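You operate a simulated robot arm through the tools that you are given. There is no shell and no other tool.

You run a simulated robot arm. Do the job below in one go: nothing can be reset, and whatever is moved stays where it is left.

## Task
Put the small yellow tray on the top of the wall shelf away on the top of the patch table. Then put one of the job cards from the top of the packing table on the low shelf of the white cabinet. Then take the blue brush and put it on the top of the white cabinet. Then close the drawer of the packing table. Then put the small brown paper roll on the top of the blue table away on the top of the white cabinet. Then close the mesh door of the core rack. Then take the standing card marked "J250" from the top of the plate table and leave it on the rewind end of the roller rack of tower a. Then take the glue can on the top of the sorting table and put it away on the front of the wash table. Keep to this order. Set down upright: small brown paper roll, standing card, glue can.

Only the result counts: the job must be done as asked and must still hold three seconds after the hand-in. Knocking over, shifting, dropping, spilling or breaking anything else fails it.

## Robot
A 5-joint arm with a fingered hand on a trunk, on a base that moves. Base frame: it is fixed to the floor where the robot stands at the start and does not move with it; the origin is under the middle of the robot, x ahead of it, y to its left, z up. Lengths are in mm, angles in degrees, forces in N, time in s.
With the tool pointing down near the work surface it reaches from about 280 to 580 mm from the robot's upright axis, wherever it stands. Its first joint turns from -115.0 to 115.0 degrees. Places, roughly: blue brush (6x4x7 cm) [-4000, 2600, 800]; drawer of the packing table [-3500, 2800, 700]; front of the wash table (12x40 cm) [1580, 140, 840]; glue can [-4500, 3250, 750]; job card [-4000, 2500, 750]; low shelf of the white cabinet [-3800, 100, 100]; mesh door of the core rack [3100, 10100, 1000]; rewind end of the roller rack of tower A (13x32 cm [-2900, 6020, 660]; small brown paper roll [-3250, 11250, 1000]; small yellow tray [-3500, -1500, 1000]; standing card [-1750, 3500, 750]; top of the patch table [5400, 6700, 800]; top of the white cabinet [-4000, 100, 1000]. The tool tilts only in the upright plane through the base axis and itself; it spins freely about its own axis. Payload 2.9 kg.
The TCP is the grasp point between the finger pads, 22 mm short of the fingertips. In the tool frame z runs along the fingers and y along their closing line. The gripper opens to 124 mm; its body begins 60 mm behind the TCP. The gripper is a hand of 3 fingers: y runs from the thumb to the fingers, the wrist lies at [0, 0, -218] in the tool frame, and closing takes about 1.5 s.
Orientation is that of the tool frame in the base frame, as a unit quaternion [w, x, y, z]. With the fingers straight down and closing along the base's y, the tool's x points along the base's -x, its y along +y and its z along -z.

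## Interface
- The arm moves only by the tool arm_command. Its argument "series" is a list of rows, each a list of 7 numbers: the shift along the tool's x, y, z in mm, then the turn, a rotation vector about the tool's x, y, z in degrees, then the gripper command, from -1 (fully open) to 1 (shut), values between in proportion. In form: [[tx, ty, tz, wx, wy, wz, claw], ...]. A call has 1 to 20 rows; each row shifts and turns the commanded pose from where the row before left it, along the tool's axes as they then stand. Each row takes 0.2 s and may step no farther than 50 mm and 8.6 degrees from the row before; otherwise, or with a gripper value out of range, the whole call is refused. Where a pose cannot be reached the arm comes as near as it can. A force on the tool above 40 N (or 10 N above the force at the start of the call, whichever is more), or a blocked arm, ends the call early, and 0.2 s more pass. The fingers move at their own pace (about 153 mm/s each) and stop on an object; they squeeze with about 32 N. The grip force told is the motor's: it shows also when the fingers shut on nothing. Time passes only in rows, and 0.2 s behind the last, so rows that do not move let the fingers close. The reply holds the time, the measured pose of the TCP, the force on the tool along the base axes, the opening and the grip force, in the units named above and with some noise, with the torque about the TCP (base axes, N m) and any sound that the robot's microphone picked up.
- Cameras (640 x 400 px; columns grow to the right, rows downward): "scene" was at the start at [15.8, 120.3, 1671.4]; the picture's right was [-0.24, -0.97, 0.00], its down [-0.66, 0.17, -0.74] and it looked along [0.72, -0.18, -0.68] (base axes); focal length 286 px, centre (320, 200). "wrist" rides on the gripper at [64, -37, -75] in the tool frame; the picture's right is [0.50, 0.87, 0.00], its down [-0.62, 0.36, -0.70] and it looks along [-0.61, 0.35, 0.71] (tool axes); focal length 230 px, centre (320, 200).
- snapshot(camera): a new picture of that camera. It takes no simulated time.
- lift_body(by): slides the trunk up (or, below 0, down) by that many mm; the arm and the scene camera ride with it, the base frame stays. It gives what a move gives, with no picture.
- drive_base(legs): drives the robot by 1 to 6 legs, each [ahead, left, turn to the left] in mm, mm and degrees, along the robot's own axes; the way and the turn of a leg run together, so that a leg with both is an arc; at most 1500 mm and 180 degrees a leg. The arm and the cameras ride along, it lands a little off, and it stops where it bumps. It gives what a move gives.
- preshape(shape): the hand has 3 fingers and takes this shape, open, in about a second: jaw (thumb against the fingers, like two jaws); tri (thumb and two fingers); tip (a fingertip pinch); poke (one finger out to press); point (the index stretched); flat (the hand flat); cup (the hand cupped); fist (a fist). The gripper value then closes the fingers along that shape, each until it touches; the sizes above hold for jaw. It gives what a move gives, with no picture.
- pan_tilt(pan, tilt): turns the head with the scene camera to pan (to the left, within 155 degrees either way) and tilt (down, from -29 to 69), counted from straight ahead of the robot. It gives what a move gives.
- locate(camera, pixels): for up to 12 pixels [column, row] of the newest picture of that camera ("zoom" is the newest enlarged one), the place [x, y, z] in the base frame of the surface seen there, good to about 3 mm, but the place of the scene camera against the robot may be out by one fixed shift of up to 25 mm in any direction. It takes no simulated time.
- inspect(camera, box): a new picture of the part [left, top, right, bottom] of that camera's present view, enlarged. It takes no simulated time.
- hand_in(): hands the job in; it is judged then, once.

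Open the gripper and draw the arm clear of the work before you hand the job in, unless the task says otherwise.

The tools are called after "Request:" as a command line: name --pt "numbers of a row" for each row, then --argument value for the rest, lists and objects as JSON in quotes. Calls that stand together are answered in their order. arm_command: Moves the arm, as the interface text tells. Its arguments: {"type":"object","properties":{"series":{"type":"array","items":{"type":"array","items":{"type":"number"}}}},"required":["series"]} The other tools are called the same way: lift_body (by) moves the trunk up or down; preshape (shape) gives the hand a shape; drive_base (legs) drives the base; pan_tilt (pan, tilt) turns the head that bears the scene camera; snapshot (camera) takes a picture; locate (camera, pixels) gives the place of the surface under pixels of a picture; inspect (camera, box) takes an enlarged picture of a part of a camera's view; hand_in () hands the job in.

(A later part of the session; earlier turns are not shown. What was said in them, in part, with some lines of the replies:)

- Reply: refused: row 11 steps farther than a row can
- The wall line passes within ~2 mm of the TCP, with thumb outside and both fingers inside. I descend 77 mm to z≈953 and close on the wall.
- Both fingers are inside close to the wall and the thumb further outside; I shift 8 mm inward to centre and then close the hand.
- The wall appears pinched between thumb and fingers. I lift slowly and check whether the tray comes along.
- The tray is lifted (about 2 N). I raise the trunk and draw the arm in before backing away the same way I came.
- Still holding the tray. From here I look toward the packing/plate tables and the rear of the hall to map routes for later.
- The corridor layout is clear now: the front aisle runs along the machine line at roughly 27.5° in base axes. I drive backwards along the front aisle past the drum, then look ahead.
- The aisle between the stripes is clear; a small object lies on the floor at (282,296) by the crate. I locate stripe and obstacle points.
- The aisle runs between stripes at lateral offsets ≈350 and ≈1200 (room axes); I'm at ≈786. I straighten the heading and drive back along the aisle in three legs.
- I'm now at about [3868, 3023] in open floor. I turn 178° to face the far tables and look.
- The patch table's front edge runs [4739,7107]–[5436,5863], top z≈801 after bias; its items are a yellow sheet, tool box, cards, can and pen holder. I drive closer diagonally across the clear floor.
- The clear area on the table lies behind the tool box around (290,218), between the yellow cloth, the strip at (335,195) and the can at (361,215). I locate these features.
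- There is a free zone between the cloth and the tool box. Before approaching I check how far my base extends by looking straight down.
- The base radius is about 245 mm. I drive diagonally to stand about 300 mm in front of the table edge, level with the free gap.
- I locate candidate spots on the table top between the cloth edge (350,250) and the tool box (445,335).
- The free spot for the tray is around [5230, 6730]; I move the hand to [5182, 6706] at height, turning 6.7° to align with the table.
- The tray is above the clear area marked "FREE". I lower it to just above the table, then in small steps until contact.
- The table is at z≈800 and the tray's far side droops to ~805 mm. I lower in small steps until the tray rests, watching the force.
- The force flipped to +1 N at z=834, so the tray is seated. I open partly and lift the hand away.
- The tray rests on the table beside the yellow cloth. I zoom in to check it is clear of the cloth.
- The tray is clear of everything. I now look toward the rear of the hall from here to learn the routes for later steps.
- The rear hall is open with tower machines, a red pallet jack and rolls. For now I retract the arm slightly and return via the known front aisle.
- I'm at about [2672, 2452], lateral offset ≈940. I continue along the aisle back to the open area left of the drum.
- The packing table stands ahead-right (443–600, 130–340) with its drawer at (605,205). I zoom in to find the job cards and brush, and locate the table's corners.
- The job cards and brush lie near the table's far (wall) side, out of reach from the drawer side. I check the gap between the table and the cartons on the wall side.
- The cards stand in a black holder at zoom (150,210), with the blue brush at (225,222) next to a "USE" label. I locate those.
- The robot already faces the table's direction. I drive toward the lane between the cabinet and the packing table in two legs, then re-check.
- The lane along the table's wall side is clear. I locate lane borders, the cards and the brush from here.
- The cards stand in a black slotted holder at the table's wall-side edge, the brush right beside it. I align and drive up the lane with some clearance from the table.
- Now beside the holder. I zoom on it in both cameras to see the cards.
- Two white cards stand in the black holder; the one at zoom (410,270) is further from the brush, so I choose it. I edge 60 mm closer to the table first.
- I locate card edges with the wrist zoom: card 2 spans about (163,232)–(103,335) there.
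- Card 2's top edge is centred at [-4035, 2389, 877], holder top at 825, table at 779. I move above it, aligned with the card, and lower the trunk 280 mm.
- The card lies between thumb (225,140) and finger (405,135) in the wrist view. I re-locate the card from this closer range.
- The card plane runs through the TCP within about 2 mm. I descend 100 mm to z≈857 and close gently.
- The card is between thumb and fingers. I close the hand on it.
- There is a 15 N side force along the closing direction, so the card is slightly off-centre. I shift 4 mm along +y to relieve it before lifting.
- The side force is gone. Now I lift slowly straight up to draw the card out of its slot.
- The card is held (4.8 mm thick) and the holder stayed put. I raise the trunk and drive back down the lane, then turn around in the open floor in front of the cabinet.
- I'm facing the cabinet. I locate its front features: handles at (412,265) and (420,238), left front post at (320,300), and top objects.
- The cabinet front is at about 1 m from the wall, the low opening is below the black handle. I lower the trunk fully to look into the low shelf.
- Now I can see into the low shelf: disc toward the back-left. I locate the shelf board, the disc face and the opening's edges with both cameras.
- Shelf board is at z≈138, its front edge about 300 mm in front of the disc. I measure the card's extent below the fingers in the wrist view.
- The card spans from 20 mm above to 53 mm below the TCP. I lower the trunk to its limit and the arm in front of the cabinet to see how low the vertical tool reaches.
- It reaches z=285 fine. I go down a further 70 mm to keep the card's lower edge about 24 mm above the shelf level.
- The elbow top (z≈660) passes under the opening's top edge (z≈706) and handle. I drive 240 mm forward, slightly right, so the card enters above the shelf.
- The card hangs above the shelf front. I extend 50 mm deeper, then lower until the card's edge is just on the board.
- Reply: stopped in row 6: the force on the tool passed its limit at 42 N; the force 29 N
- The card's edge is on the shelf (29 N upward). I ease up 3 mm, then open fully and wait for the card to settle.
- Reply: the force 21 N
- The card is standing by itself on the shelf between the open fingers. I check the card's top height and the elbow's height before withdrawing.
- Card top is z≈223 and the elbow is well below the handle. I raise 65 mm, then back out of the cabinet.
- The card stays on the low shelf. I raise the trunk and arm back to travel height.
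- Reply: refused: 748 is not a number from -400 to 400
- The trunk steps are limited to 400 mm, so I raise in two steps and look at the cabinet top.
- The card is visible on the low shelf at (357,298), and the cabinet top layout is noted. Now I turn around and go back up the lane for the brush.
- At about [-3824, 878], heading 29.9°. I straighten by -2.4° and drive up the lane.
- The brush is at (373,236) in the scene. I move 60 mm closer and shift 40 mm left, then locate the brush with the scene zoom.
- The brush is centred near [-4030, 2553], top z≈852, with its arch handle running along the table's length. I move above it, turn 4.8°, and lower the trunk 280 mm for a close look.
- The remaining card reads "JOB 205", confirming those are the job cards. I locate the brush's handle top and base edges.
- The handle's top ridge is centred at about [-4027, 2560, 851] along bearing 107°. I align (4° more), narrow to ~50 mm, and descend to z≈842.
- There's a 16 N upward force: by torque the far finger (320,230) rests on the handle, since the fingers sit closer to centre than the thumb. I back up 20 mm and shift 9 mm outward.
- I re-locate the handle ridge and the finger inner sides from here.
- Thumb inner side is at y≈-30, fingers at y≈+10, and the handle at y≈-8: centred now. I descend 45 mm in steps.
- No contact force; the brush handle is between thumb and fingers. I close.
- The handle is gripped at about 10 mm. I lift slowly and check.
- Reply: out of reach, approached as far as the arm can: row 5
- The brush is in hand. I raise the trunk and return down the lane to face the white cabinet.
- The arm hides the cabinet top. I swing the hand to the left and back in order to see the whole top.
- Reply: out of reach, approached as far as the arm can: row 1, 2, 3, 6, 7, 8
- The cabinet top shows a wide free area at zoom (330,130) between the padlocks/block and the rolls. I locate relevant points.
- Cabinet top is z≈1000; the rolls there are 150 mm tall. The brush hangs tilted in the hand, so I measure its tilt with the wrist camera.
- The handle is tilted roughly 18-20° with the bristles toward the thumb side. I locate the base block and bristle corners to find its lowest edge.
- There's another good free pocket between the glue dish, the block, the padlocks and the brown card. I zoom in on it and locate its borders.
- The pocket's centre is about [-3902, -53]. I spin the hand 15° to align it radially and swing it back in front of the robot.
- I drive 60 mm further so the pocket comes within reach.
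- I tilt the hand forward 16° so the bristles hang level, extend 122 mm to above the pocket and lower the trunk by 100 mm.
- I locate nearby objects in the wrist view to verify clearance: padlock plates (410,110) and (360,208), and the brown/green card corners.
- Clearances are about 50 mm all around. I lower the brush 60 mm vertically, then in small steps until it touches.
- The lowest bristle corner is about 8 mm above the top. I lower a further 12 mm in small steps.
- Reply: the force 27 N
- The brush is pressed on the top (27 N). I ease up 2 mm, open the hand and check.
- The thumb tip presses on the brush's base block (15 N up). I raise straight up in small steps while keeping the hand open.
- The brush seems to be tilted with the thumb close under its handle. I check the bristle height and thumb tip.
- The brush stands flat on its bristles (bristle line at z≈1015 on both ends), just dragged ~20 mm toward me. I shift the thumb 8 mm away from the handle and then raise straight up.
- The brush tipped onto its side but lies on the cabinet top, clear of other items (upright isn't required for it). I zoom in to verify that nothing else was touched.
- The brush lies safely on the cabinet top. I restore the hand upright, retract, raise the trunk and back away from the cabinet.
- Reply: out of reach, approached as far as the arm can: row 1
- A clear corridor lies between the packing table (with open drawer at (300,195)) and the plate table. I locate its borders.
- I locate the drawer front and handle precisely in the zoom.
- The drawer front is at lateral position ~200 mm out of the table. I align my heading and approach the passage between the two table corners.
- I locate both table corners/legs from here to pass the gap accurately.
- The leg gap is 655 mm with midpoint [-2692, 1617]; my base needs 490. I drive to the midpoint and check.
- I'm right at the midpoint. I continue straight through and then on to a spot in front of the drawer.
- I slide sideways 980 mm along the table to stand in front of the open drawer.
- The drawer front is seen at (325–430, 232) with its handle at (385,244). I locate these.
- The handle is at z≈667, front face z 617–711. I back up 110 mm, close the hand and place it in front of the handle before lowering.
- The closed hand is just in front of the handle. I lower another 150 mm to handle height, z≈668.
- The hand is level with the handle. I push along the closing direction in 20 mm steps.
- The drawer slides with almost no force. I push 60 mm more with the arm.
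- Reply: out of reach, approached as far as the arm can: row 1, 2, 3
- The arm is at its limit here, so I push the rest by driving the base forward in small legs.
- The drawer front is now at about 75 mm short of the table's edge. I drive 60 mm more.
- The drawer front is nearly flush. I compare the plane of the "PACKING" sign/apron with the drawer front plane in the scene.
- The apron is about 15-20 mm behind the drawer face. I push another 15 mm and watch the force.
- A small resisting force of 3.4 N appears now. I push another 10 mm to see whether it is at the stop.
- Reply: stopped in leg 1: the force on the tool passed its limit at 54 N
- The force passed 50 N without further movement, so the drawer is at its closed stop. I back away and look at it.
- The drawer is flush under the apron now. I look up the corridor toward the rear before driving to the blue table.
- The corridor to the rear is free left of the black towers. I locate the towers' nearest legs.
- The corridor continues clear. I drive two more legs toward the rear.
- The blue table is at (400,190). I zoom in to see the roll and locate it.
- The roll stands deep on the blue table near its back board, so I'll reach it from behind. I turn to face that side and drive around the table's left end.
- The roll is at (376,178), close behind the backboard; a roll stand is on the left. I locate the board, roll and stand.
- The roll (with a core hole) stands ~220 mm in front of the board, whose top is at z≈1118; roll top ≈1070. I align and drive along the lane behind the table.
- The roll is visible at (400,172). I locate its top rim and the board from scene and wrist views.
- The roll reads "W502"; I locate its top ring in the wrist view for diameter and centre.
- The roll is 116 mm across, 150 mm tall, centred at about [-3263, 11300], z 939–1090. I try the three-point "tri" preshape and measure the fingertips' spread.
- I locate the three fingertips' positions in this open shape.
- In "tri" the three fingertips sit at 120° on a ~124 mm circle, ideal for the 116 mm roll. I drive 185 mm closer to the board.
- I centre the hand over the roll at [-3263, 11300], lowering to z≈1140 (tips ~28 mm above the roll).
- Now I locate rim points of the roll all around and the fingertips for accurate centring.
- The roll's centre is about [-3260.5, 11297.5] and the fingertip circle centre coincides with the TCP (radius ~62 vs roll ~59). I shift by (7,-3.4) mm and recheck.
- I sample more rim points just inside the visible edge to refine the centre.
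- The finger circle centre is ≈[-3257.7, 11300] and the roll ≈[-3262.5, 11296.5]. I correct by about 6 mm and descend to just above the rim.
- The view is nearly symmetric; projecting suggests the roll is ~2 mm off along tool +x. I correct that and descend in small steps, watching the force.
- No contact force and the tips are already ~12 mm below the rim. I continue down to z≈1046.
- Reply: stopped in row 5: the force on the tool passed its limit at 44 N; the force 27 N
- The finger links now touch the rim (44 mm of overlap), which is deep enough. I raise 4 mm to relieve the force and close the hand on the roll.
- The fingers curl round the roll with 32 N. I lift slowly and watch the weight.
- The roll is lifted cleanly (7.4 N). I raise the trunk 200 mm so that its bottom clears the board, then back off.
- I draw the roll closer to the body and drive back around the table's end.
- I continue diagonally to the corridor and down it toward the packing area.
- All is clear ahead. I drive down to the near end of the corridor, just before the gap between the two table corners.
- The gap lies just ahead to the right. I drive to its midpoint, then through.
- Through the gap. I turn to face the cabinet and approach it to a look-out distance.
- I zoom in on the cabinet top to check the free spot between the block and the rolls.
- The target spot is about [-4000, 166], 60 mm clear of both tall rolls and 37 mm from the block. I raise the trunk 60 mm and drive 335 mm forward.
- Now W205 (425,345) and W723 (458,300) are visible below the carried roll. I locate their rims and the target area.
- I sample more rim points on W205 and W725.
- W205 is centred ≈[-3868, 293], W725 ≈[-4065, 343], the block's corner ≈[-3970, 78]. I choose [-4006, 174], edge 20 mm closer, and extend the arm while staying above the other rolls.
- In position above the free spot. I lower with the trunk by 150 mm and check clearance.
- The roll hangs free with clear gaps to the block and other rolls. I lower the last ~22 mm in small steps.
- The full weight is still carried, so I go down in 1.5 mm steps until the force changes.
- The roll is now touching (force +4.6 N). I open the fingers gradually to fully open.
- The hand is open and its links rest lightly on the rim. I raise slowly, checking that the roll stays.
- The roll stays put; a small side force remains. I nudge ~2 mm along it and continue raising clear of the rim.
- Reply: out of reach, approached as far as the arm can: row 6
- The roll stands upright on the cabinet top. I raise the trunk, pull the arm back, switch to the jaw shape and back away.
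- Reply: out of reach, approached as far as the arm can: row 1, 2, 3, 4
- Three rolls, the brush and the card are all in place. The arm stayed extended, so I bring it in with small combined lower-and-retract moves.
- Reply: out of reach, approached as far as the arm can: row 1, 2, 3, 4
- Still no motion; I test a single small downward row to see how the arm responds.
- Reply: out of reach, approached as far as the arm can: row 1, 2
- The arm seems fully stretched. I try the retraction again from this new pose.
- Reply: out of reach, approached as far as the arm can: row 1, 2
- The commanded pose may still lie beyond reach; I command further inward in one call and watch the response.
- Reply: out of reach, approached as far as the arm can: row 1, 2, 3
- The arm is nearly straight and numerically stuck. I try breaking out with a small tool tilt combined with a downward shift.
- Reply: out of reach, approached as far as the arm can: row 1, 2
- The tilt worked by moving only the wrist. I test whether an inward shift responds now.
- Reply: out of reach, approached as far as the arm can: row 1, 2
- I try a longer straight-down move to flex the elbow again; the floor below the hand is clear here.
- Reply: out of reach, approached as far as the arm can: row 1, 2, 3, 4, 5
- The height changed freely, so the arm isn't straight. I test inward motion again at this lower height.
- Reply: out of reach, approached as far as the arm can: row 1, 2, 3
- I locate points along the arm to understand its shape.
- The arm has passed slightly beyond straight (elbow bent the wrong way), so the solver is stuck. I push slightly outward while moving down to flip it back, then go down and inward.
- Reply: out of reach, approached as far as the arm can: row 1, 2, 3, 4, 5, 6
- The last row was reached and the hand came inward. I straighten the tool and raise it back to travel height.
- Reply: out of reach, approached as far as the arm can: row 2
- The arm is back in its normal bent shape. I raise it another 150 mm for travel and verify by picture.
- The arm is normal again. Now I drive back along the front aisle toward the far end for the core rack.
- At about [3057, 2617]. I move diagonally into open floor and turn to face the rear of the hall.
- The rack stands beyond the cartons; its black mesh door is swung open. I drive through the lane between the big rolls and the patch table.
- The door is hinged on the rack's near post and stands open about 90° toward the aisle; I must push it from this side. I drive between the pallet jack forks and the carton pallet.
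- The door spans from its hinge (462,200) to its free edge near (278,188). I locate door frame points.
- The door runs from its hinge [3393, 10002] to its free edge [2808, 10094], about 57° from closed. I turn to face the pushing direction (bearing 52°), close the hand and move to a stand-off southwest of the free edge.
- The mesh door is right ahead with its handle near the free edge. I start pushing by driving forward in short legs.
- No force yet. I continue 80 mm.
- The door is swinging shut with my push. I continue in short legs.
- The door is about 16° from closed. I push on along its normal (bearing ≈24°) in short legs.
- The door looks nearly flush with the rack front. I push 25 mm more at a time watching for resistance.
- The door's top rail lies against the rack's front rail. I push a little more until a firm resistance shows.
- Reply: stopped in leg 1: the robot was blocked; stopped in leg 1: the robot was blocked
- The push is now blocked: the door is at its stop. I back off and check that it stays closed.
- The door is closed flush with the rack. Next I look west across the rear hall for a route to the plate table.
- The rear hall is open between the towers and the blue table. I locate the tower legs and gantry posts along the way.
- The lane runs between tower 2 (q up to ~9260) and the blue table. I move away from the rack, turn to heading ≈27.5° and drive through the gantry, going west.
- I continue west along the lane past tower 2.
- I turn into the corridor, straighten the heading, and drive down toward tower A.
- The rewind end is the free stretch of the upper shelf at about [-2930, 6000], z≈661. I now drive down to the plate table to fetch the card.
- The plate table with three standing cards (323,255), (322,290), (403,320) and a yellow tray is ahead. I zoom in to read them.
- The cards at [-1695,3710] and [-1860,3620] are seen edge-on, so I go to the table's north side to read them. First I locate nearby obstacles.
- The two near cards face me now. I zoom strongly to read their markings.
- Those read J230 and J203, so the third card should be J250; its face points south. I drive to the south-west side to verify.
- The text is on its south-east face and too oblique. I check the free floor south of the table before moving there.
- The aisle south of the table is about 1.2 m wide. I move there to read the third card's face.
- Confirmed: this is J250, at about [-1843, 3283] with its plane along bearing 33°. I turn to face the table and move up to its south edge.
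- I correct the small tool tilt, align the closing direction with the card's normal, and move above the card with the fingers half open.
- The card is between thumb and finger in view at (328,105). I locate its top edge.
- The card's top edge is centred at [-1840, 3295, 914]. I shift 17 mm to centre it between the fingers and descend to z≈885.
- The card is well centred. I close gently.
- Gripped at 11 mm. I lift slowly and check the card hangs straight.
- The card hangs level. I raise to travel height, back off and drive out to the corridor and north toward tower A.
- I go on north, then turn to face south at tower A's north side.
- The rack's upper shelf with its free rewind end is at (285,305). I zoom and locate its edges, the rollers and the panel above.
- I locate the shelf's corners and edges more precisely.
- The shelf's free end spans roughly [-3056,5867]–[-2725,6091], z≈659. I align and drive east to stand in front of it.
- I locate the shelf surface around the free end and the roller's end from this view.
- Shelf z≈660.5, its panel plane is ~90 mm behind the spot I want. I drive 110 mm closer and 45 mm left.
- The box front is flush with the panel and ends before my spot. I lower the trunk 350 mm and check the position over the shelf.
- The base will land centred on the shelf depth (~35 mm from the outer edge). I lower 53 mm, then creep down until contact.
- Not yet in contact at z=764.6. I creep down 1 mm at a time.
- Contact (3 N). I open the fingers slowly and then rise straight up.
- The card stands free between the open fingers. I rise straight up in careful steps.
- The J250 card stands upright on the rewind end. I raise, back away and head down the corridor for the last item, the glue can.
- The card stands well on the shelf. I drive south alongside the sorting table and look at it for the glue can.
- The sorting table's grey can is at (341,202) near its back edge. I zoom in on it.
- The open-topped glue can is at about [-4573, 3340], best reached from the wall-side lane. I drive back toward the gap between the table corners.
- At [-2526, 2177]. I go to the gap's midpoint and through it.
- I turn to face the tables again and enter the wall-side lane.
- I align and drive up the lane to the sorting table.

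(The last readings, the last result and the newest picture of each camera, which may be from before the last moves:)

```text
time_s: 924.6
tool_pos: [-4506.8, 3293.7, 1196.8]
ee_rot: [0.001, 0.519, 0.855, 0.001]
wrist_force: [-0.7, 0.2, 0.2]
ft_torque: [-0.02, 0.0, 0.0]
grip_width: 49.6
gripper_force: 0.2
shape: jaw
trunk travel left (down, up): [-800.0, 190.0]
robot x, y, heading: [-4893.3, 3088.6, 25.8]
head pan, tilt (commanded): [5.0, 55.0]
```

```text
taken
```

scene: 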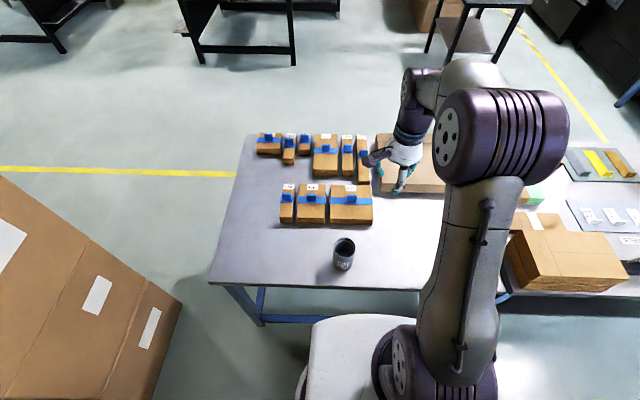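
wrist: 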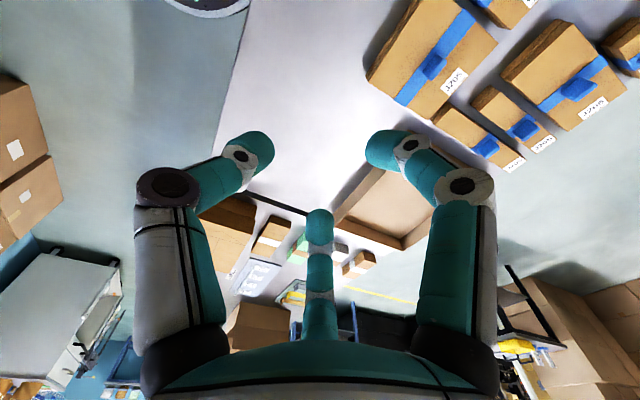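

The can is at (343,252). I zoom in and locate it.

Request:
inspect --camera "scene" --box '[310, 220, 380, 285]'

Request:
locate --camera "zoom" --pixels '[[225, 140], [330, 130], [280, 110], [290, 175], [280, 200], [285, 280], [275, 140], [400, 300], [230, 260], [340, 260]]'

Request:
locate --camera "scene" --pixels '[[212, 280], [425, 288], [250, 270], [370, 205], [280, 215], [245, 140]]'

```text
6.15 times, centred on (345, 252) of scene
```

zoom: 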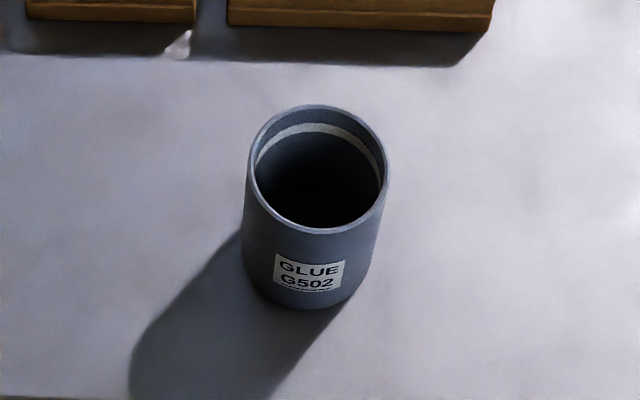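

```text
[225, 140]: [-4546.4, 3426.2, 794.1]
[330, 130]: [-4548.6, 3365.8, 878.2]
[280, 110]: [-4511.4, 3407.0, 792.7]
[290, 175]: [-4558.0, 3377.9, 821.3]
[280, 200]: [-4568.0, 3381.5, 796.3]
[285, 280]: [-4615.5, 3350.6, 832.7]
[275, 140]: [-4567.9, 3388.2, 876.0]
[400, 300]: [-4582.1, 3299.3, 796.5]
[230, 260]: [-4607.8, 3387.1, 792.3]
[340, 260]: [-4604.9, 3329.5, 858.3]
```

```text
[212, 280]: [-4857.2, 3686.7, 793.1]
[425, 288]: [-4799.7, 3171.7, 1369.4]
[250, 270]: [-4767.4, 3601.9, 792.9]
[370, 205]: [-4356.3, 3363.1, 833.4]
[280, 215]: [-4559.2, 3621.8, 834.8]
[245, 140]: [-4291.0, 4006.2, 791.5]
```

It reads "GLUE G502". I take the tri shape, move above the can and lower the trunk to look closely.

Request:
preshape --shape "tri"

Request:
arm_command --pt "44.3 -17 0 0 0 0 -1" --pt "44.4 -17 0 0 0 0 -1" --pt "0 0 0 0 0 0 -1"

Request:
lift_body --by -240

Request:
snapshot --camera "wrist"

```text
time_s: 925.5
tool_pos: [-4507.3, 3292.2, 1196.5]
ee_rot: [0.001, 0.519, 0.855, 0.002]
wrist_force: [0.2, 0.3, 0.0]
ft_torque: [0.01, -0.02, 0.02]
grip_width: 124.2
gripper_force: 0.1
shape: tri
trunk travel left (down, up): [-800.0, 190.0]
robot x, y, heading: [-4894.9, 3085.4, 25.6]
head pan, tilt (commanded): [5.0, 55.0]
```

```text
time_s: 926.4
tool_pos: [-4578.2, 3356.6, 1196.6]
ee_rot: [-0.001, 0.518, 0.855, 0.001]
wrist_force: [0.2, -0.2, 0.3]
ft_torque: [0.04, 0.02, 0.02]
grip_width: 124.1
gripper_force: 0.2
shape: tri
trunk travel left (down, up): [-800.0, 190.0]
robot x, y, heading: [-4894.1, 3086.6, 25.6]
head pan, tilt (commanded): [5.0, 55.0]
```

```text
time_s: 928.9
tool_pos: [-4578.7, 3355.7, 957.2]
ee_rot: [0.001, 0.519, 0.855, 0.001]
wrist_force: [-1.1, 0.4, -0.7]
ft_torque: [-0.03, 0.04, -0.01]
grip_width: 124.2
gripper_force: 0.1
shape: tri
trunk travel left (down, up): [-560.0, 430.0]
robot x, y, heading: [-4896.6, 3083.7, 25.8]
head pan, tilt (commanded): [5.0, 55.0]
```

```text
taken
```

wrist: 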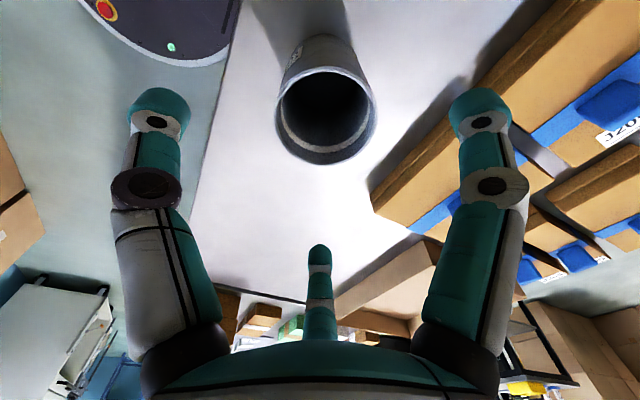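

The can's rim is visible at (326,115). I locate rim points around it to find its centre.

Request:
locate --camera "wrist" --pixels '[[277, 115], [375, 115], [326, 164], [325, 70], [290, 148], [362, 148], [285, 85], [368, 85], [300, 160], [350, 160], [240, 150], [420, 200]]'

Request:
inspect --camera "wrist" --box '[230, 20, 430, 200]'

```text
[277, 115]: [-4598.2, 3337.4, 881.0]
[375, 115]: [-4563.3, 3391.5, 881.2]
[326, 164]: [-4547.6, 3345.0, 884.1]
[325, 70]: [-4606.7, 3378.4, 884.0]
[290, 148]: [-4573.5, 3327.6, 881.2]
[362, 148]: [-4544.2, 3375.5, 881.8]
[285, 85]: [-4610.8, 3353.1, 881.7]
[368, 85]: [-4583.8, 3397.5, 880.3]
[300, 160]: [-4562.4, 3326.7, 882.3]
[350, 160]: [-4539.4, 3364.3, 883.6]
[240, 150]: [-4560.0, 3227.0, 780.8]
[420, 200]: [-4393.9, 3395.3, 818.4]
```

```text
2.22 times, centred on (330, 110) of wrist
```

zoom: 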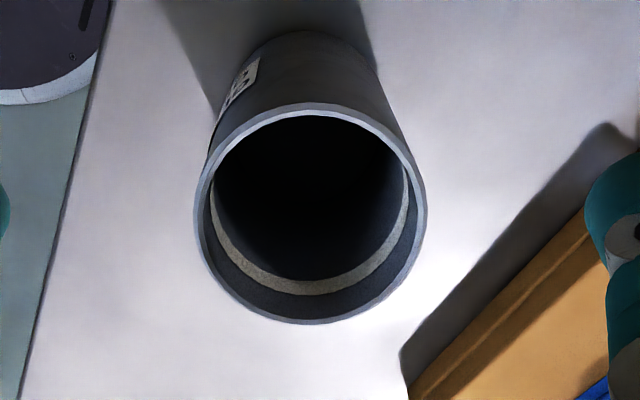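

The can is ~72 mm wide, rim z≈882, centred at [-4575, 3362]; the parcels lie between two finger directions. I centre and descend to z≈850.

Request:
arm_command --pt "3.9 6.2 0 0 0 0 -1" --pt "0 0 35 0 0 0 -1" --pt "0 0 35 0 0 0 -1" --pt "0 0 25 0 0 0 -1" --pt "0 0 12 0 0 0 -1" --pt "0 0 0 0 0 0 -1"

Request:
snapshot --camera "wrist"

```text
time_s: 930.2
tool_pos: [-4575.1, 3362.8, 850.2]
ee_rot: [0.001, 0.519, 0.855, 0.002]
wrist_force: [-0.7, -0.2, 0.4]
ft_torque: [0.02, 0.02, 0.0]
grip_width: 123.7
gripper_force: 0.1
shape: tri
trunk travel left (down, up): [-560.0, 430.0]
robot x, y, heading: [-4897.4, 3090.5, 25.6]
head pan, tilt (commanded): [5.0, 55.0]
```

```text
taken
```

wrist: 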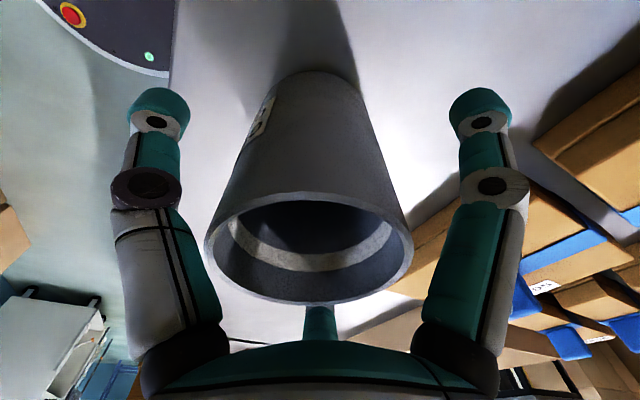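

The can is well inside the three fingers. I close gently.

Request:
arm_command --pt "0 0 0 0 0 0 -0.6" --pt "0 0 0 0 0 0 -0.3" --pt "0 0 0 0 0 0 0" --pt "0 0 0 0 0 0 0.3" --pt "0 0 0 0 0 0 0.6" --pt "0 0 0 0 0 0 1" --pt "0 0 0 0 0 0 1" --pt "0 0 0 0 0 0 1"

Request:
snapshot --camera "wrist"

```text
time_s: 932.0
tool_pos: [-4575.0, 3364.1, 850.0]
ee_rot: [0.001, 0.519, 0.855, 0.002]
wrist_force: [-1.5, -0.1, 0.5]
ft_torque: [-0.01, 0.02, -0.03]
grip_width: 63.3
gripper_force: 32.0
shape: tri
trunk travel left (down, up): [-560.0, 430.0]
robot x, y, heading: [-4897.1, 3083.0, 25.8]
head pan, tilt (commanded): [5.0, 55.0]
```

```text
taken
```

wrist: 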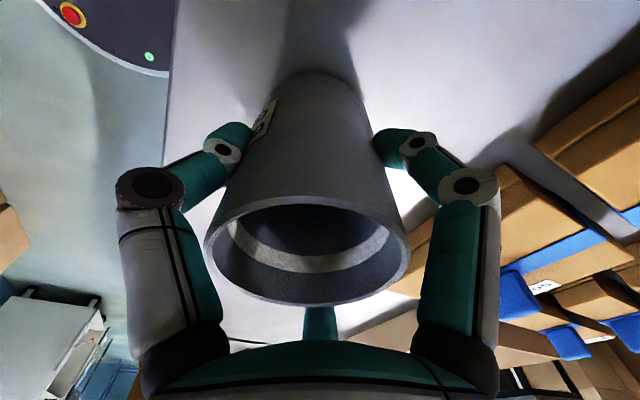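

Grip is firm at 32 N. I lift slowly and check the can's tilt and weight.

Request:
arm_command --pt "0 0 -5 0 0 0 1" --pt "0 0 -8 0 0 0 1" --pt "0 0 -12 0 0 0 1" --pt "0 0 -20 0 0 0 1" --pt "0 0 -25 0 0 0 1" --pt "0 0 0 0 0 0 1"

Request:
snapshot --camera "wrist"

Request:
locate --camera "wrist" --pixels '[[206, 245], [408, 240], [310, 300], [310, 200], [240, 285], [380, 280]]'

Request:
snapshot --camera "scene"

```text
time_s: 933.5
tool_pos: [-4573.6, 3361.9, 919.0]
ee_rot: [0.0, 0.518, 0.855, 0.001]
wrist_force: [0.1, -0.1, -1.1]
ft_torque: [-0.02, -0.01, 0.01]
grip_width: 63.0
gripper_force: 31.8
shape: tri
trunk travel left (down, up): [-560.0, 430.0]
robot x, y, heading: [-4894.2, 3088.4, 25.7]
head pan, tilt (commanded): [5.0, 55.0]
```

```text
taken
```

wrist: 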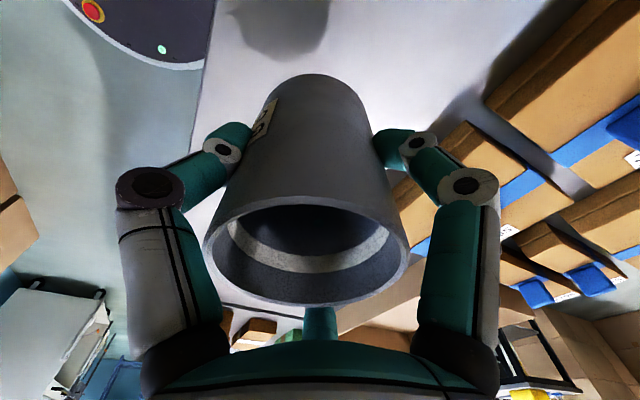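

```text
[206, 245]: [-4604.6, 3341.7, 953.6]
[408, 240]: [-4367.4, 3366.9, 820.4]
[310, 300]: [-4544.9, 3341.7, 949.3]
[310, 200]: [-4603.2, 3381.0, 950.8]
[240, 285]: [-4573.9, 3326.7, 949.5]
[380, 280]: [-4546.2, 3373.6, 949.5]
```

```text
taken
```

scene: 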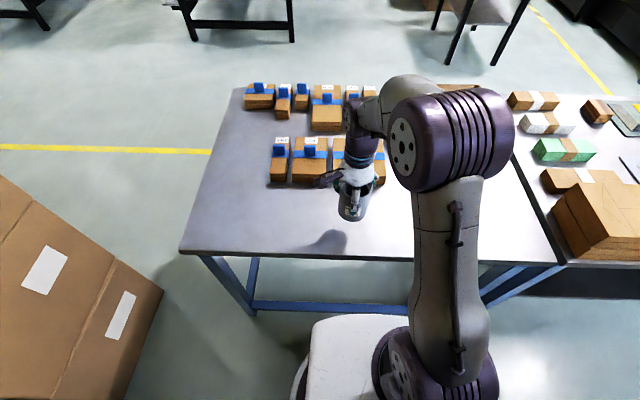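

The can is level in the hand. I raise it to travel height and head back down the lane.

Request:
lift_body --by 240

Request:
drive_base --legs '[[-45, 0, 1.8], [0, -820, 0], [0, -820, 0], [0, -780, 0]]'

```text
time_s: 936.0
tool_pos: [-4572.9, 3363.1, 1157.8]
ee_rot: [0.001, 0.519, 0.855, 0.0]
wrist_force: [-0.6, -0.9, -0.7]
ft_torque: [0.04, -0.02, -0.01]
grip_width: 63.0
gripper_force: 31.5
shape: tri
trunk travel left (down, up): [-800.0, 190.0]
robot x, y, heading: [-4893.1, 3083.9, 25.6]
head pan, tilt (commanded): [5.0, 55.0]
```

```text
time_s: 948.8
tool_pos: [-3449.2, 1202.8, 1158.1]
ee_rot: [0.0, 0.495, 0.869, 0.001]
wrist_force: [0.7, -0.5, -1.8]
ft_torque: [0.01, 0.01, 0.03]
grip_width: 63.0
gripper_force: 32.4
shape: tri
trunk travel left (down, up): [-800.0, 190.0]
robot x, y, heading: [-3753.6, 912.6, 28.8]
head pan, tilt (commanded): [5.0, 55.0]
```

I swing clear of the cabinet and go to the front aisle.

Request:
drive_base --legs '[[100, 0, 0], [432, -812, 0], [638, -909, 0]]'

Request:
snapshot --camera "wrist"

```text
time_s: 959.6
tool_pos: [-1603.6, 273.6, 1158.3]
ee_rot: [0.0, 0.491, 0.871, 0.001]
wrist_force: [0.8, 0.5, -0.7]
ft_torque: [-0.01, 0.0, 0.04]
grip_width: 62.8
gripper_force: 32.0
shape: tri
trunk travel left (down, up): [-800.0, 190.0]
robot x, y, heading: [-1906.3, -21.6, 29.3]
head pan, tilt (commanded): [5.0, 55.0]
```

```text
taken
```

wrist: 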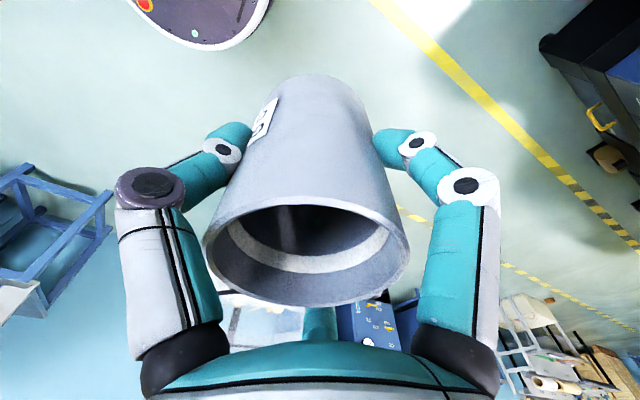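

I drive along the front aisle to the wash table and turn to face it.

Request:
drive_base --legs '[[1400, -60, 0], [1400, -60, 0], [350, -12, 0], [0, 0, -91.8]]'

Request:
pan_tilt --pan 0 --tilt 35

Request:
snapshot --camera "scene"

```text
time_s: 978.9
tool_pos: [1172.6, 1171.2, 1158.3]
ee_rot: [0.001, 0.958, 0.288, 0.001]
wrist_force: [-0.4, 0.2, 0.0]
ft_torque: [0.0, -0.02, 0.02]
grip_width: 62.7
gripper_force: 31.9
shape: tri
trunk travel left (down, up): [-800.0, 190.0]
robot x, y, heading: [866.5, 1463.8, -58.4]
head pan, tilt (commanded): [5.0, 55.0]
```

```text
time_s: 979.7
tool_pos: [1172.3, 1170.4, 1157.4]
ee_rot: [0.001, 0.957, 0.289, 0.001]
wrist_force: [0.1, 0.0, -2.1]
ft_torque: [0.01, -0.05, 0.01]
grip_width: 62.6
gripper_force: 32.5
shape: tri
trunk travel left (down, up): [-800.0, 190.0]
robot x, y, heading: [865.9, 1462.3, -58.2]
head pan, tilt (commanded): [0.0, 35.0]
```

```text
taken
```

scene: 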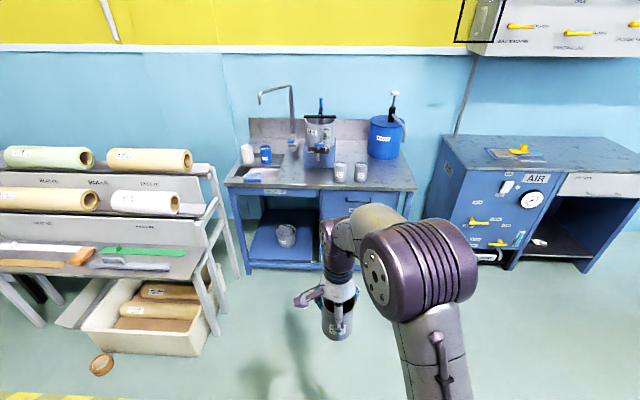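

The wash table is ahead. I zoom in and locate its front edge, the front strip, and the objects on it.

Request:
inspect --camera "scene" --box '[220, 90, 420, 220]'

Request:
locate --camera "zoom" --pixels '[[25, 300], [625, 310], [320, 310], [250, 295], [380, 295], [450, 310], [385, 285], [450, 285], [320, 230], [150, 275], [100, 230], [520, 290]]'

Request:
locate --camera "scene" --pixels '[[228, 185], [415, 188], [320, 187], [300, 178], [340, 183], [380, 184], [243, 265], [240, 240], [100, 365], [195, 325], [290, 184], [270, 184]]'

```text
3.08 times, centred on (320, 155) of scene
```

zoom: 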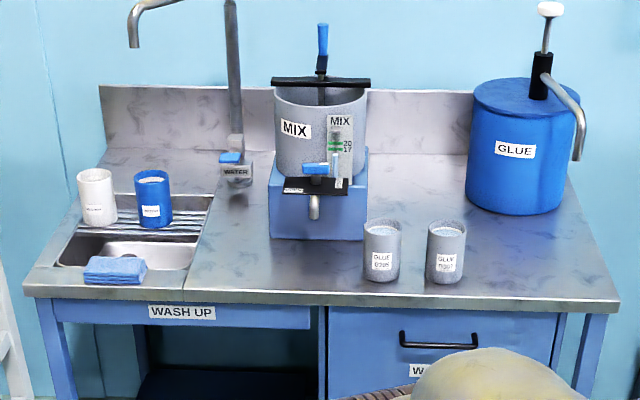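

```text
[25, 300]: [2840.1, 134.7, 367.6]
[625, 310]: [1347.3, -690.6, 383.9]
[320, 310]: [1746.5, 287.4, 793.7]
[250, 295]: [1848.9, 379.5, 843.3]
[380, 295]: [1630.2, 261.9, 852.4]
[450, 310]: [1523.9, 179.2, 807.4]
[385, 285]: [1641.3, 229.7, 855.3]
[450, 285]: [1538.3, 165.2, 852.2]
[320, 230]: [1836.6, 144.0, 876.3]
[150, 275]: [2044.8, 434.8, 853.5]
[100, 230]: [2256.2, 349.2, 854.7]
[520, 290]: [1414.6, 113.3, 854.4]
```

```text
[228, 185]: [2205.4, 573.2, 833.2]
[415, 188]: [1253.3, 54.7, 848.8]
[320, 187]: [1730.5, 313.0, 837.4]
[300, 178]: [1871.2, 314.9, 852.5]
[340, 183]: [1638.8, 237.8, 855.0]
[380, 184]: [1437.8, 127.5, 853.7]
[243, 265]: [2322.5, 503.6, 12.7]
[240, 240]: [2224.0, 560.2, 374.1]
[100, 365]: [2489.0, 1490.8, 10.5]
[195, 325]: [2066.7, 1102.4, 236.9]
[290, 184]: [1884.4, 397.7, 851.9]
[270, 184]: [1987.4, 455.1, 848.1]
```

Two glue cans already stand on the front strip; the free stretch is to their right, in front of the blue glue drum. I locate the drum's base, the spout and those cans precisely.

Request:
locate --camera "zoom" --pixels '[[510, 213], [468, 195], [562, 190], [500, 240], [530, 265], [580, 270], [445, 225], [380, 222], [425, 275], [468, 262], [578, 155], [545, 300]]'

```text
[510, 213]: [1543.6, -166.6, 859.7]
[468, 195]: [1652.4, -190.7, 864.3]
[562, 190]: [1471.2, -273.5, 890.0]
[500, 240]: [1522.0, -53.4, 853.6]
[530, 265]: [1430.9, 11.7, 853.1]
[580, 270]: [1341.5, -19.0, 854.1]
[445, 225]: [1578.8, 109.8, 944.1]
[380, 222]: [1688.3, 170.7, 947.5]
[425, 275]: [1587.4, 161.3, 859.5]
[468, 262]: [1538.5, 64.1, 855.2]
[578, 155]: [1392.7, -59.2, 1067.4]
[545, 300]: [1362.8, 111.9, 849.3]
```

My target is [1466, 76], clear of the neighbouring can, drum and spout. I align the heading, drive closer, and spin the hand so that no finger points at the neighbouring can.

Request:
locate --camera "scene" --pixels '[[440, 235], [428, 215], [505, 265], [410, 225], [445, 150]]'

Request:
drive_base --legs '[[0, 0, -4.2], [880, -150, 0]]'

Request:
arm_command --pt "0 0 0 0 0 8 1" --pt "0 0 0 0 0 8 1" --pt "0 0 0 0 0 8 1" --pt "0 0 0 0 0 8 1" --pt "0 0 0 0 0 8 1" --pt "0 0 0 0 0 8 1" --pt "0 0 0 0 0 0 1"

Request:
pan_tilt --pan 0 --tilt 45

Request:
snapshot --camera "scene"

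```text
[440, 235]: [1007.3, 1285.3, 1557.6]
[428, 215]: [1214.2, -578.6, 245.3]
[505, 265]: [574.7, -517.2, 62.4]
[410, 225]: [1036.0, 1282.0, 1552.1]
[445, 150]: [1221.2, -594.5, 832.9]
```

```text
time_s: 984.9
tool_pos: [1434.2, 293.6, 1158.3]
ee_rot: [0.0, 0.967, 0.256, 0.0]
wrist_force: [-0.3, 0.2, -1.0]
ft_torque: [0.03, -0.04, -0.01]
grip_width: 62.6
gripper_force: 32.4
shape: tri
trunk travel left (down, up): [-800.0, 190.0]
robot x, y, heading: [1144.2, 606.8, -62.1]
head pan, tilt (commanded): [0.0, 35.0]
```

```text
time_s: 986.5
tool_pos: [1433.8, 293.6, 1158.8]
ee_rot: [0.001, 0.987, -0.16, 0.0]
wrist_force: [-0.9, -0.4, -0.7]
ft_torque: [0.02, 0.0, -0.01]
grip_width: 62.8
gripper_force: 31.7
shape: tri
trunk travel left (down, up): [-800.0, 190.0]
robot x, y, heading: [1148.3, 604.0, -62.3]
head pan, tilt (commanded): [0.0, 35.0]
```

```text
time_s: 987.2
tool_pos: [1432.0, 292.8, 1157.6]
ee_rot: [0.001, 0.987, -0.158, 0.001]
wrist_force: [0.1, 0.0, 0.1]
ft_torque: [0.0, -0.02, 0.02]
grip_width: 62.5
gripper_force: 31.4
shape: tri
trunk travel left (down, up): [-800.0, 190.0]
robot x, y, heading: [1145.1, 606.7, -62.0]
head pan, tilt (commanded): [0.0, 45.0]
```

```text
taken
```

scene: 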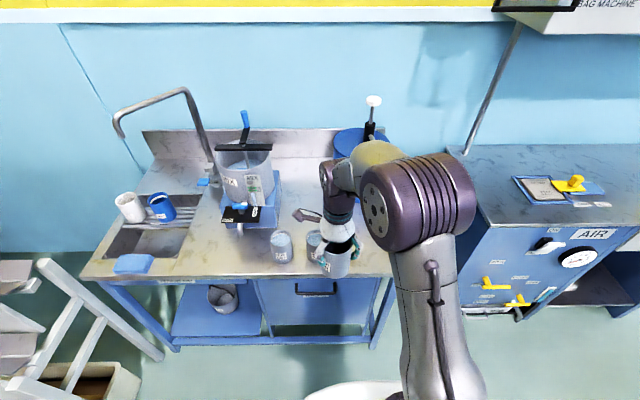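

I drive the last 190 mm toward the table edge.

Request:
drive_base --legs '[[190, 0, 0]]'

Request:
pan_tilt --pan 15 --tilt 55

Request:
snapshot --camera "scene"

Request:
snapshot --camera "wrist"

```text
time_s: 988.7
tool_pos: [1520.4, 130.3, 1157.6]
ee_rot: [0.001, 0.987, -0.16, 0.001]
wrist_force: [-0.8, 0.4, -1.2]
ft_torque: [0.03, 0.04, 0.02]
grip_width: 62.7
gripper_force: 32.0
shape: tri
trunk travel left (down, up): [-800.0, 190.0]
robot x, y, heading: [1237.5, 440.2, -62.2]
head pan, tilt (commanded): [0.0, 45.0]
```

```text
time_s: 989.5
tool_pos: [1520.4, 128.2, 1157.2]
ee_rot: [0.001, 0.987, -0.159, 0.001]
wrist_force: [0.7, -0.4, -1.0]
ft_torque: [-0.02, 0.0, 0.03]
grip_width: 62.7
gripper_force: 32.3
shape: tri
trunk travel left (down, up): [-800.0, 190.0]
robot x, y, heading: [1236.4, 440.3, -62.4]
head pan, tilt (commanded): [15.0, 55.0]
```

```text
taken
```

scene: 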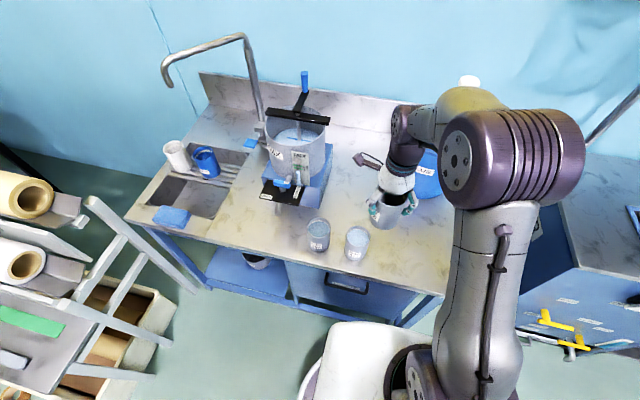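

```text
taken
```

wrist: 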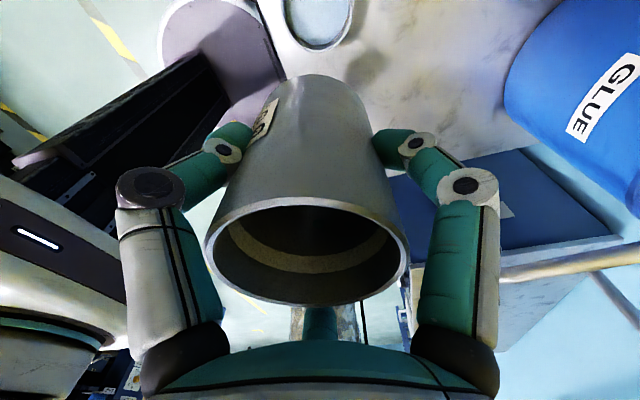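

In the wrist view a neighbouring can's rim is at (318,20) and the drum at right. I locate them for accurate placing.

Request:
locate --camera "wrist" --pixels '[[287, 15], [348, 15], [318, 48], [400, 60], [450, 100], [515, 90], [260, 20], [380, 10], [470, 60], [520, 265]]'

Request:
locate --camera "scene" --pixels '[[357, 230], [346, 237], [369, 237], [357, 262], [319, 222], [400, 265], [440, 290], [420, 195], [380, 265], [300, 252], [430, 250]]'

Request:
inspect --camera "scene" --box '[280, 170, 460, 310]'

```text
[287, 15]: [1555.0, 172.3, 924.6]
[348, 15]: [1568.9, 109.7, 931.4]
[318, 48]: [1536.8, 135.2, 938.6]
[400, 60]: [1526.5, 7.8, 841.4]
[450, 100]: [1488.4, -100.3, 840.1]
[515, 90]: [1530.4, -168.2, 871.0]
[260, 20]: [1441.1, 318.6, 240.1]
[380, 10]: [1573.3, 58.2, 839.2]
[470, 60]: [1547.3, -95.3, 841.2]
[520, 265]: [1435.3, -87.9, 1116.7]
```

```text
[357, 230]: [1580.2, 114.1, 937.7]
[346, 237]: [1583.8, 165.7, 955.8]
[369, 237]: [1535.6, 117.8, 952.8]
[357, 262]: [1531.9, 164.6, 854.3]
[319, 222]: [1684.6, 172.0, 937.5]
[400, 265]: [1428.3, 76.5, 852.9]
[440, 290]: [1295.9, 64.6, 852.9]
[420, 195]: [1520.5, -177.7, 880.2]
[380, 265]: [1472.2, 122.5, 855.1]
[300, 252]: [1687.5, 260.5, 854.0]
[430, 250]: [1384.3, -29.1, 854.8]
```

```text
2.86 times, centred on (370, 240) of scene
```

zoom: 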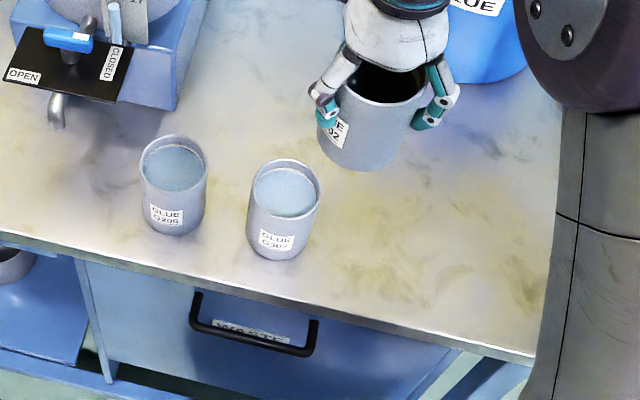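

The neighbouring can G307 is centred at about [1562, 139]. I move to [1461, 85], giving a ~43 mm gap, then lower the trunk.

Request:
arm_command --pt "-21.1 30.1 0 0 0 0 1" --pt "-21.1 30.1 0 0 0 0 1" --pt "0 0 0 0 0 0 1"

Request:
lift_body --by -215

Request:
snapshot --camera "scene"

Request:
inspect --camera "scene" --box '[280, 150, 480, 330]'

Request:
snapshot --camera "wrist"

```text
time_s: 990.3
tool_pos: [1461.6, 88.4, 1157.8]
ee_rot: [0.002, 0.987, -0.158, 0.0]
wrist_force: [0.5, 0.4, -1.0]
ft_torque: [0.0, 0.0, 0.04]
grip_width: 62.6
gripper_force: 32.4
shape: tri
trunk travel left (down, up): [-800.0, 190.0]
robot x, y, heading: [1229.4, 441.9, -62.3]
head pan, tilt (commanded): [15.0, 55.0]
```

```text
time_s: 992.6
tool_pos: [1460.4, 87.6, 942.9]
ee_rot: [0.001, 0.987, -0.16, 0.001]
wrist_force: [-0.1, 0.2, -0.9]
ft_torque: [0.02, -0.03, 0.01]
grip_width: 62.7
gripper_force: 31.3
shape: tri
trunk travel left (down, up): [-585.0, 405.0]
robot x, y, heading: [1235.4, 439.6, -62.1]
head pan, tilt (commanded): [15.0, 55.0]
```

```text
taken
```

scene: 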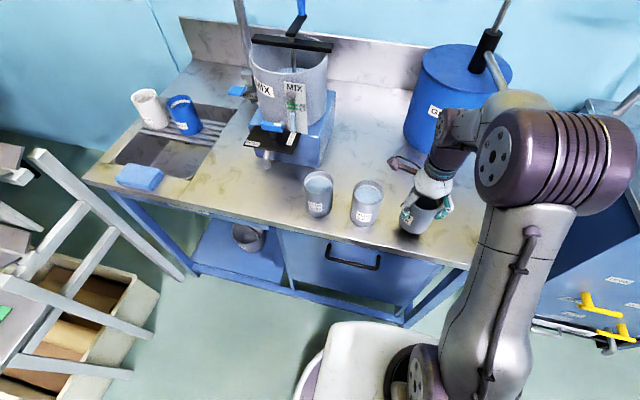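

```text
2.22 times, centred on (380, 240) of scene
```

zoom: 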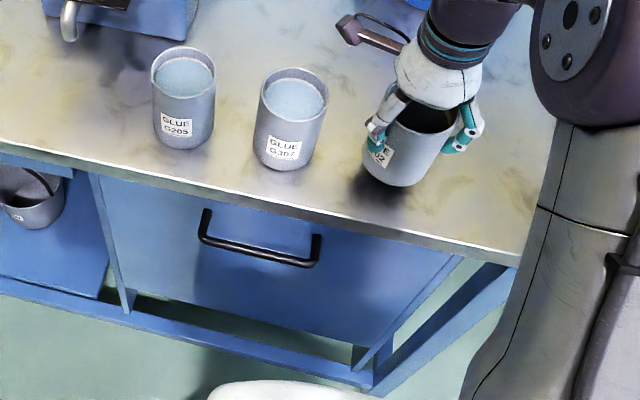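

```text
taken
```

wrist: 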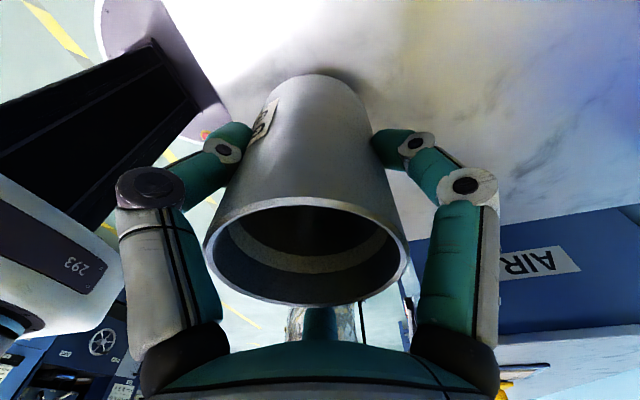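

The can hangs in line with the other two on the front strip. I lower ~31 mm and creep to contact.

Request:
arm_command --pt "0 0 14 0 0 0 1" --pt "0 0 10 0 0 0 1" --pt "0 0 5 0 0 0 1" --pt "0 0 2 0 0 0 1" --pt "0 0 0 0 0 0 1"

Request:
arm_command --pt "0 0 1 0 0 0 1" --pt "0 0 1 0 0 0 1" --pt "0 0 0 0 0 0 1"

```text
time_s: 993.8
tool_pos: [1459.1, 86.3, 911.2]
ee_rot: [0.001, 0.987, -0.159, 0.002]
wrist_force: [-0.4, -0.4, -0.4]
ft_torque: [-0.01, 0.02, -0.03]
grip_width: 62.5
gripper_force: 32.5
shape: tri
trunk travel left (down, up): [-585.0, 405.0]
robot x, y, heading: [1236.3, 442.2, -62.1]
head pan, tilt (commanded): [15.0, 55.0]
```

```text
time_s: 994.6
tool_pos: [1460.7, 87.7, 909.9]
ee_rot: [0.001, 0.987, -0.159, 0.002]
wrist_force: [0.8, -0.6, 4.9]
ft_torque: [0.06, 0.08, -0.01]
grip_width: 62.4
gripper_force: 32.0
shape: tri
trunk travel left (down, up): [-585.0, 405.0]
robot x, y, heading: [1234.4, 439.4, -62.2]
head pan, tilt (commanded): [15.0, 55.0]
```

Contact at z≈910 (5 N). I open the fingers gradually and then rise straight up.

Request:
arm_command --pt "0 0 0 0 0 0 0.2" --pt "0 0 0 0 0 0 -0.1" --pt "0 0 0 0 0 0 -0.3" --pt "0 0 0 0 0 0 -0.5" --pt "0 0 0 0 0 0 -0.6" --pt "0 0 0 0 0 0 -0.6"

Request:
snapshot --camera "wrist"

```text
time_s: 996.0
tool_pos: [1461.2, 86.8, 909.4]
ee_rot: [0.0, 0.987, -0.159, 0.001]
wrist_force: [0.1, 0.1, -0.4]
ft_torque: [0.02, 0.02, -0.02]
grip_width: 99.0
gripper_force: 0.1
shape: tri
trunk travel left (down, up): [-585.0, 405.0]
robot x, y, heading: [1233.2, 443.6, -62.0]
head pan, tilt (commanded): [15.0, 55.0]
```

```text
taken
```

wrist: 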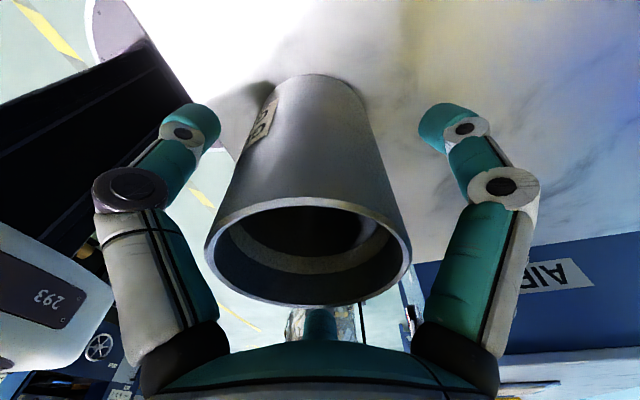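

The fingers are clear of the can. I rise straight up.

Request:
arm_command --pt "0 0 -10 0 0 0 -0.6" --pt "0 0 -20 0 0 0 -0.6" --pt "0 0 -30 0 0 0 -0.6" --pt "0 0 -40 0 0 0 -0.6" --pt "0 0 -30 0 0 0 -0.6" --pt "0 0 0 0 0 0 -0.6"

Request:
snapshot --camera "wrist"

Request:
snapshot --camera "scene"

```text
time_s: 997.4
tool_pos: [1464.5, 88.6, 1042.2]
ee_rot: [0.001, 0.987, -0.159, 0.001]
wrist_force: [-0.2, -0.6, 0.1]
ft_torque: [0.01, -0.03, 0.0]
grip_width: 99.2
gripper_force: 0.0
shape: tri
trunk travel left (down, up): [-585.0, 405.0]
robot x, y, heading: [1235.2, 441.2, -62.1]
head pan, tilt (commanded): [15.0, 55.0]
```

```text
taken
```

wrist: 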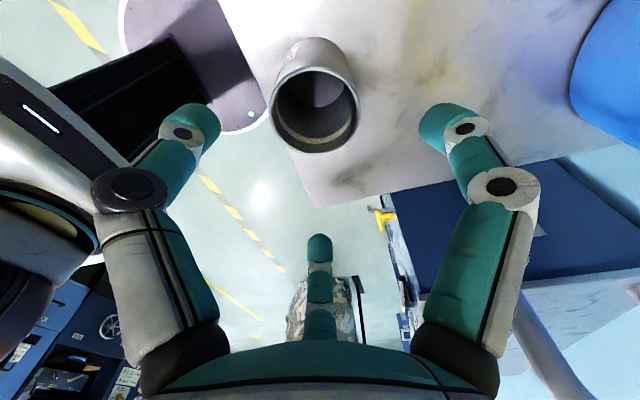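

```text
taken
```

scene: 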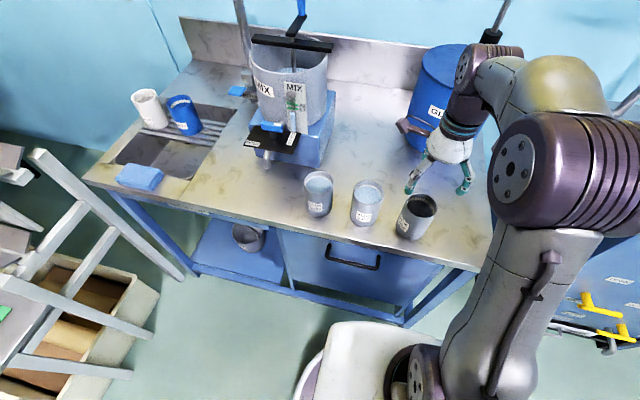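

The can stands upright in line with the others. I raise the trunk, back away from the table and open the hand fully.

Request:
lift_body --by 150

Request:
drive_base --legs '[[-450, 0, 0]]'

Request:
arm_command --pt "0 0 0 0 0 0 -1" --pt "0 0 0 0 0 0 -1"

Request:
snapshot --camera "scene"

Request:
inspect --camera "scene" --box '[260, 120, 440, 260]'

```text
time_s: 999.1
tool_pos: [1464.9, 89.3, 1190.1]
ee_rot: [0.001, 0.987, -0.159, 0.001]
wrist_force: [0.7, -0.8, 0.1]
ft_torque: [-0.02, 0.0, -0.02]
grip_width: 98.6
gripper_force: 0.1
shape: tri
trunk travel left (down, up): [-735.0, 255.0]
robot x, y, heading: [1232.4, 444.1, -61.9]
head pan, tilt (commanded): [15.0, 55.0]
```

```text
time_s: 1001.8
tool_pos: [1259.4, 481.1, 1190.6]
ee_rot: [0.001, 0.988, -0.155, 0.001]
wrist_force: [0.1, -0.1, 0.0]
ft_torque: [-0.03, 0.02, -0.03]
grip_width: 99.0
gripper_force: 0.1
shape: tri
trunk travel left (down, up): [-735.0, 255.0]
robot x, y, heading: [1022.4, 830.9, -61.7]
head pan, tilt (commanded): [15.0, 55.0]
```

```text
time_s: 1002.4
tool_pos: [1260.7, 481.9, 1191.9]
ee_rot: [0.0, 0.988, -0.154, 0.001]
wrist_force: [-0.6, 0.3, -0.1]
ft_torque: [-0.02, -0.02, -0.01]
grip_width: 123.8
gripper_force: 0.0
shape: tri
trunk travel left (down, up): [-735.0, 255.0]
robot x, y, heading: [1024.2, 829.6, -61.6]
head pan, tilt (commanded): [15.0, 55.0]
```

```text
taken
```

scene: 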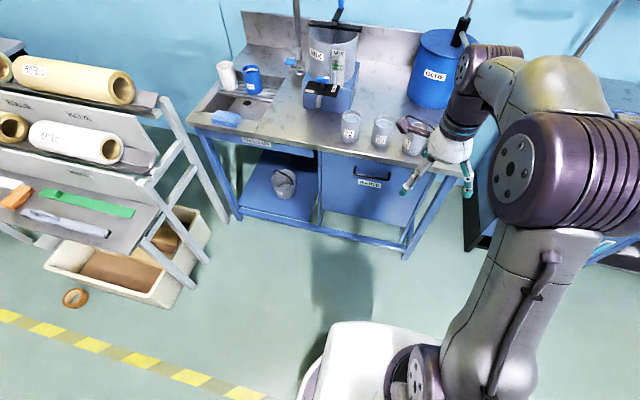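

```text
2.86 times, centred on (350, 190) of scene
```

zoom: 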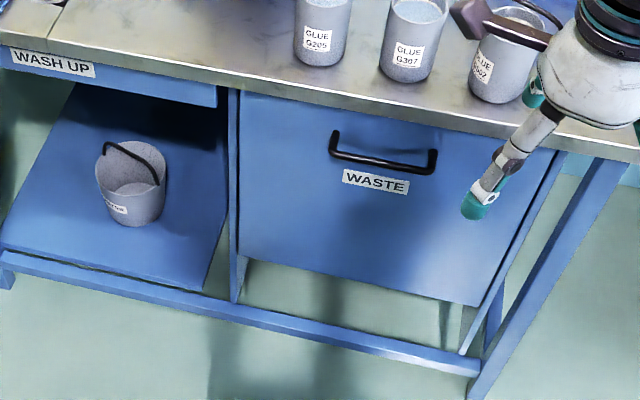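

All eight steps are done and the hand is open and clear of the work. I hand the job in.

Request:
hand_in

```text
The job is handed in.
```

I did all eight steps in the order given and handed the job in. The hand was open and clear of the work at hand-in. I have no verdict back from the judging.

| Step | Result |
|---|---|
| Small yellow tray | On top of the patch table, clear of the yellow cloth beside it |
| Job card | On the low shelf of the white cabinet, standing on its edge when I let go |
| Blue brush | On top of the white cabinet, lying on its side |
| Packing table drawer | Pushed in to its stop, flush under the table |
| Small brown paper roll | Upright on top of the white cabinet |
| Core rack mesh door | Closed flush, and it stayed shut when I backed off |
| Standing card J250 | Upright on the rewind end of tower A's roller rack; I read its face first to confirm the number |
| Glue can | Upright on the front of the wash table, in line with the two cans already there |

- **Brush:** it tipped over as I released it. You had not listed it as needing to be upright, so I left it; nothing beside it moved.
- **Job card:** if it falls, it should stay on the shelf, since I set it well back from the edge.

In my last views of each spot, nothing else had been knocked or shifted.
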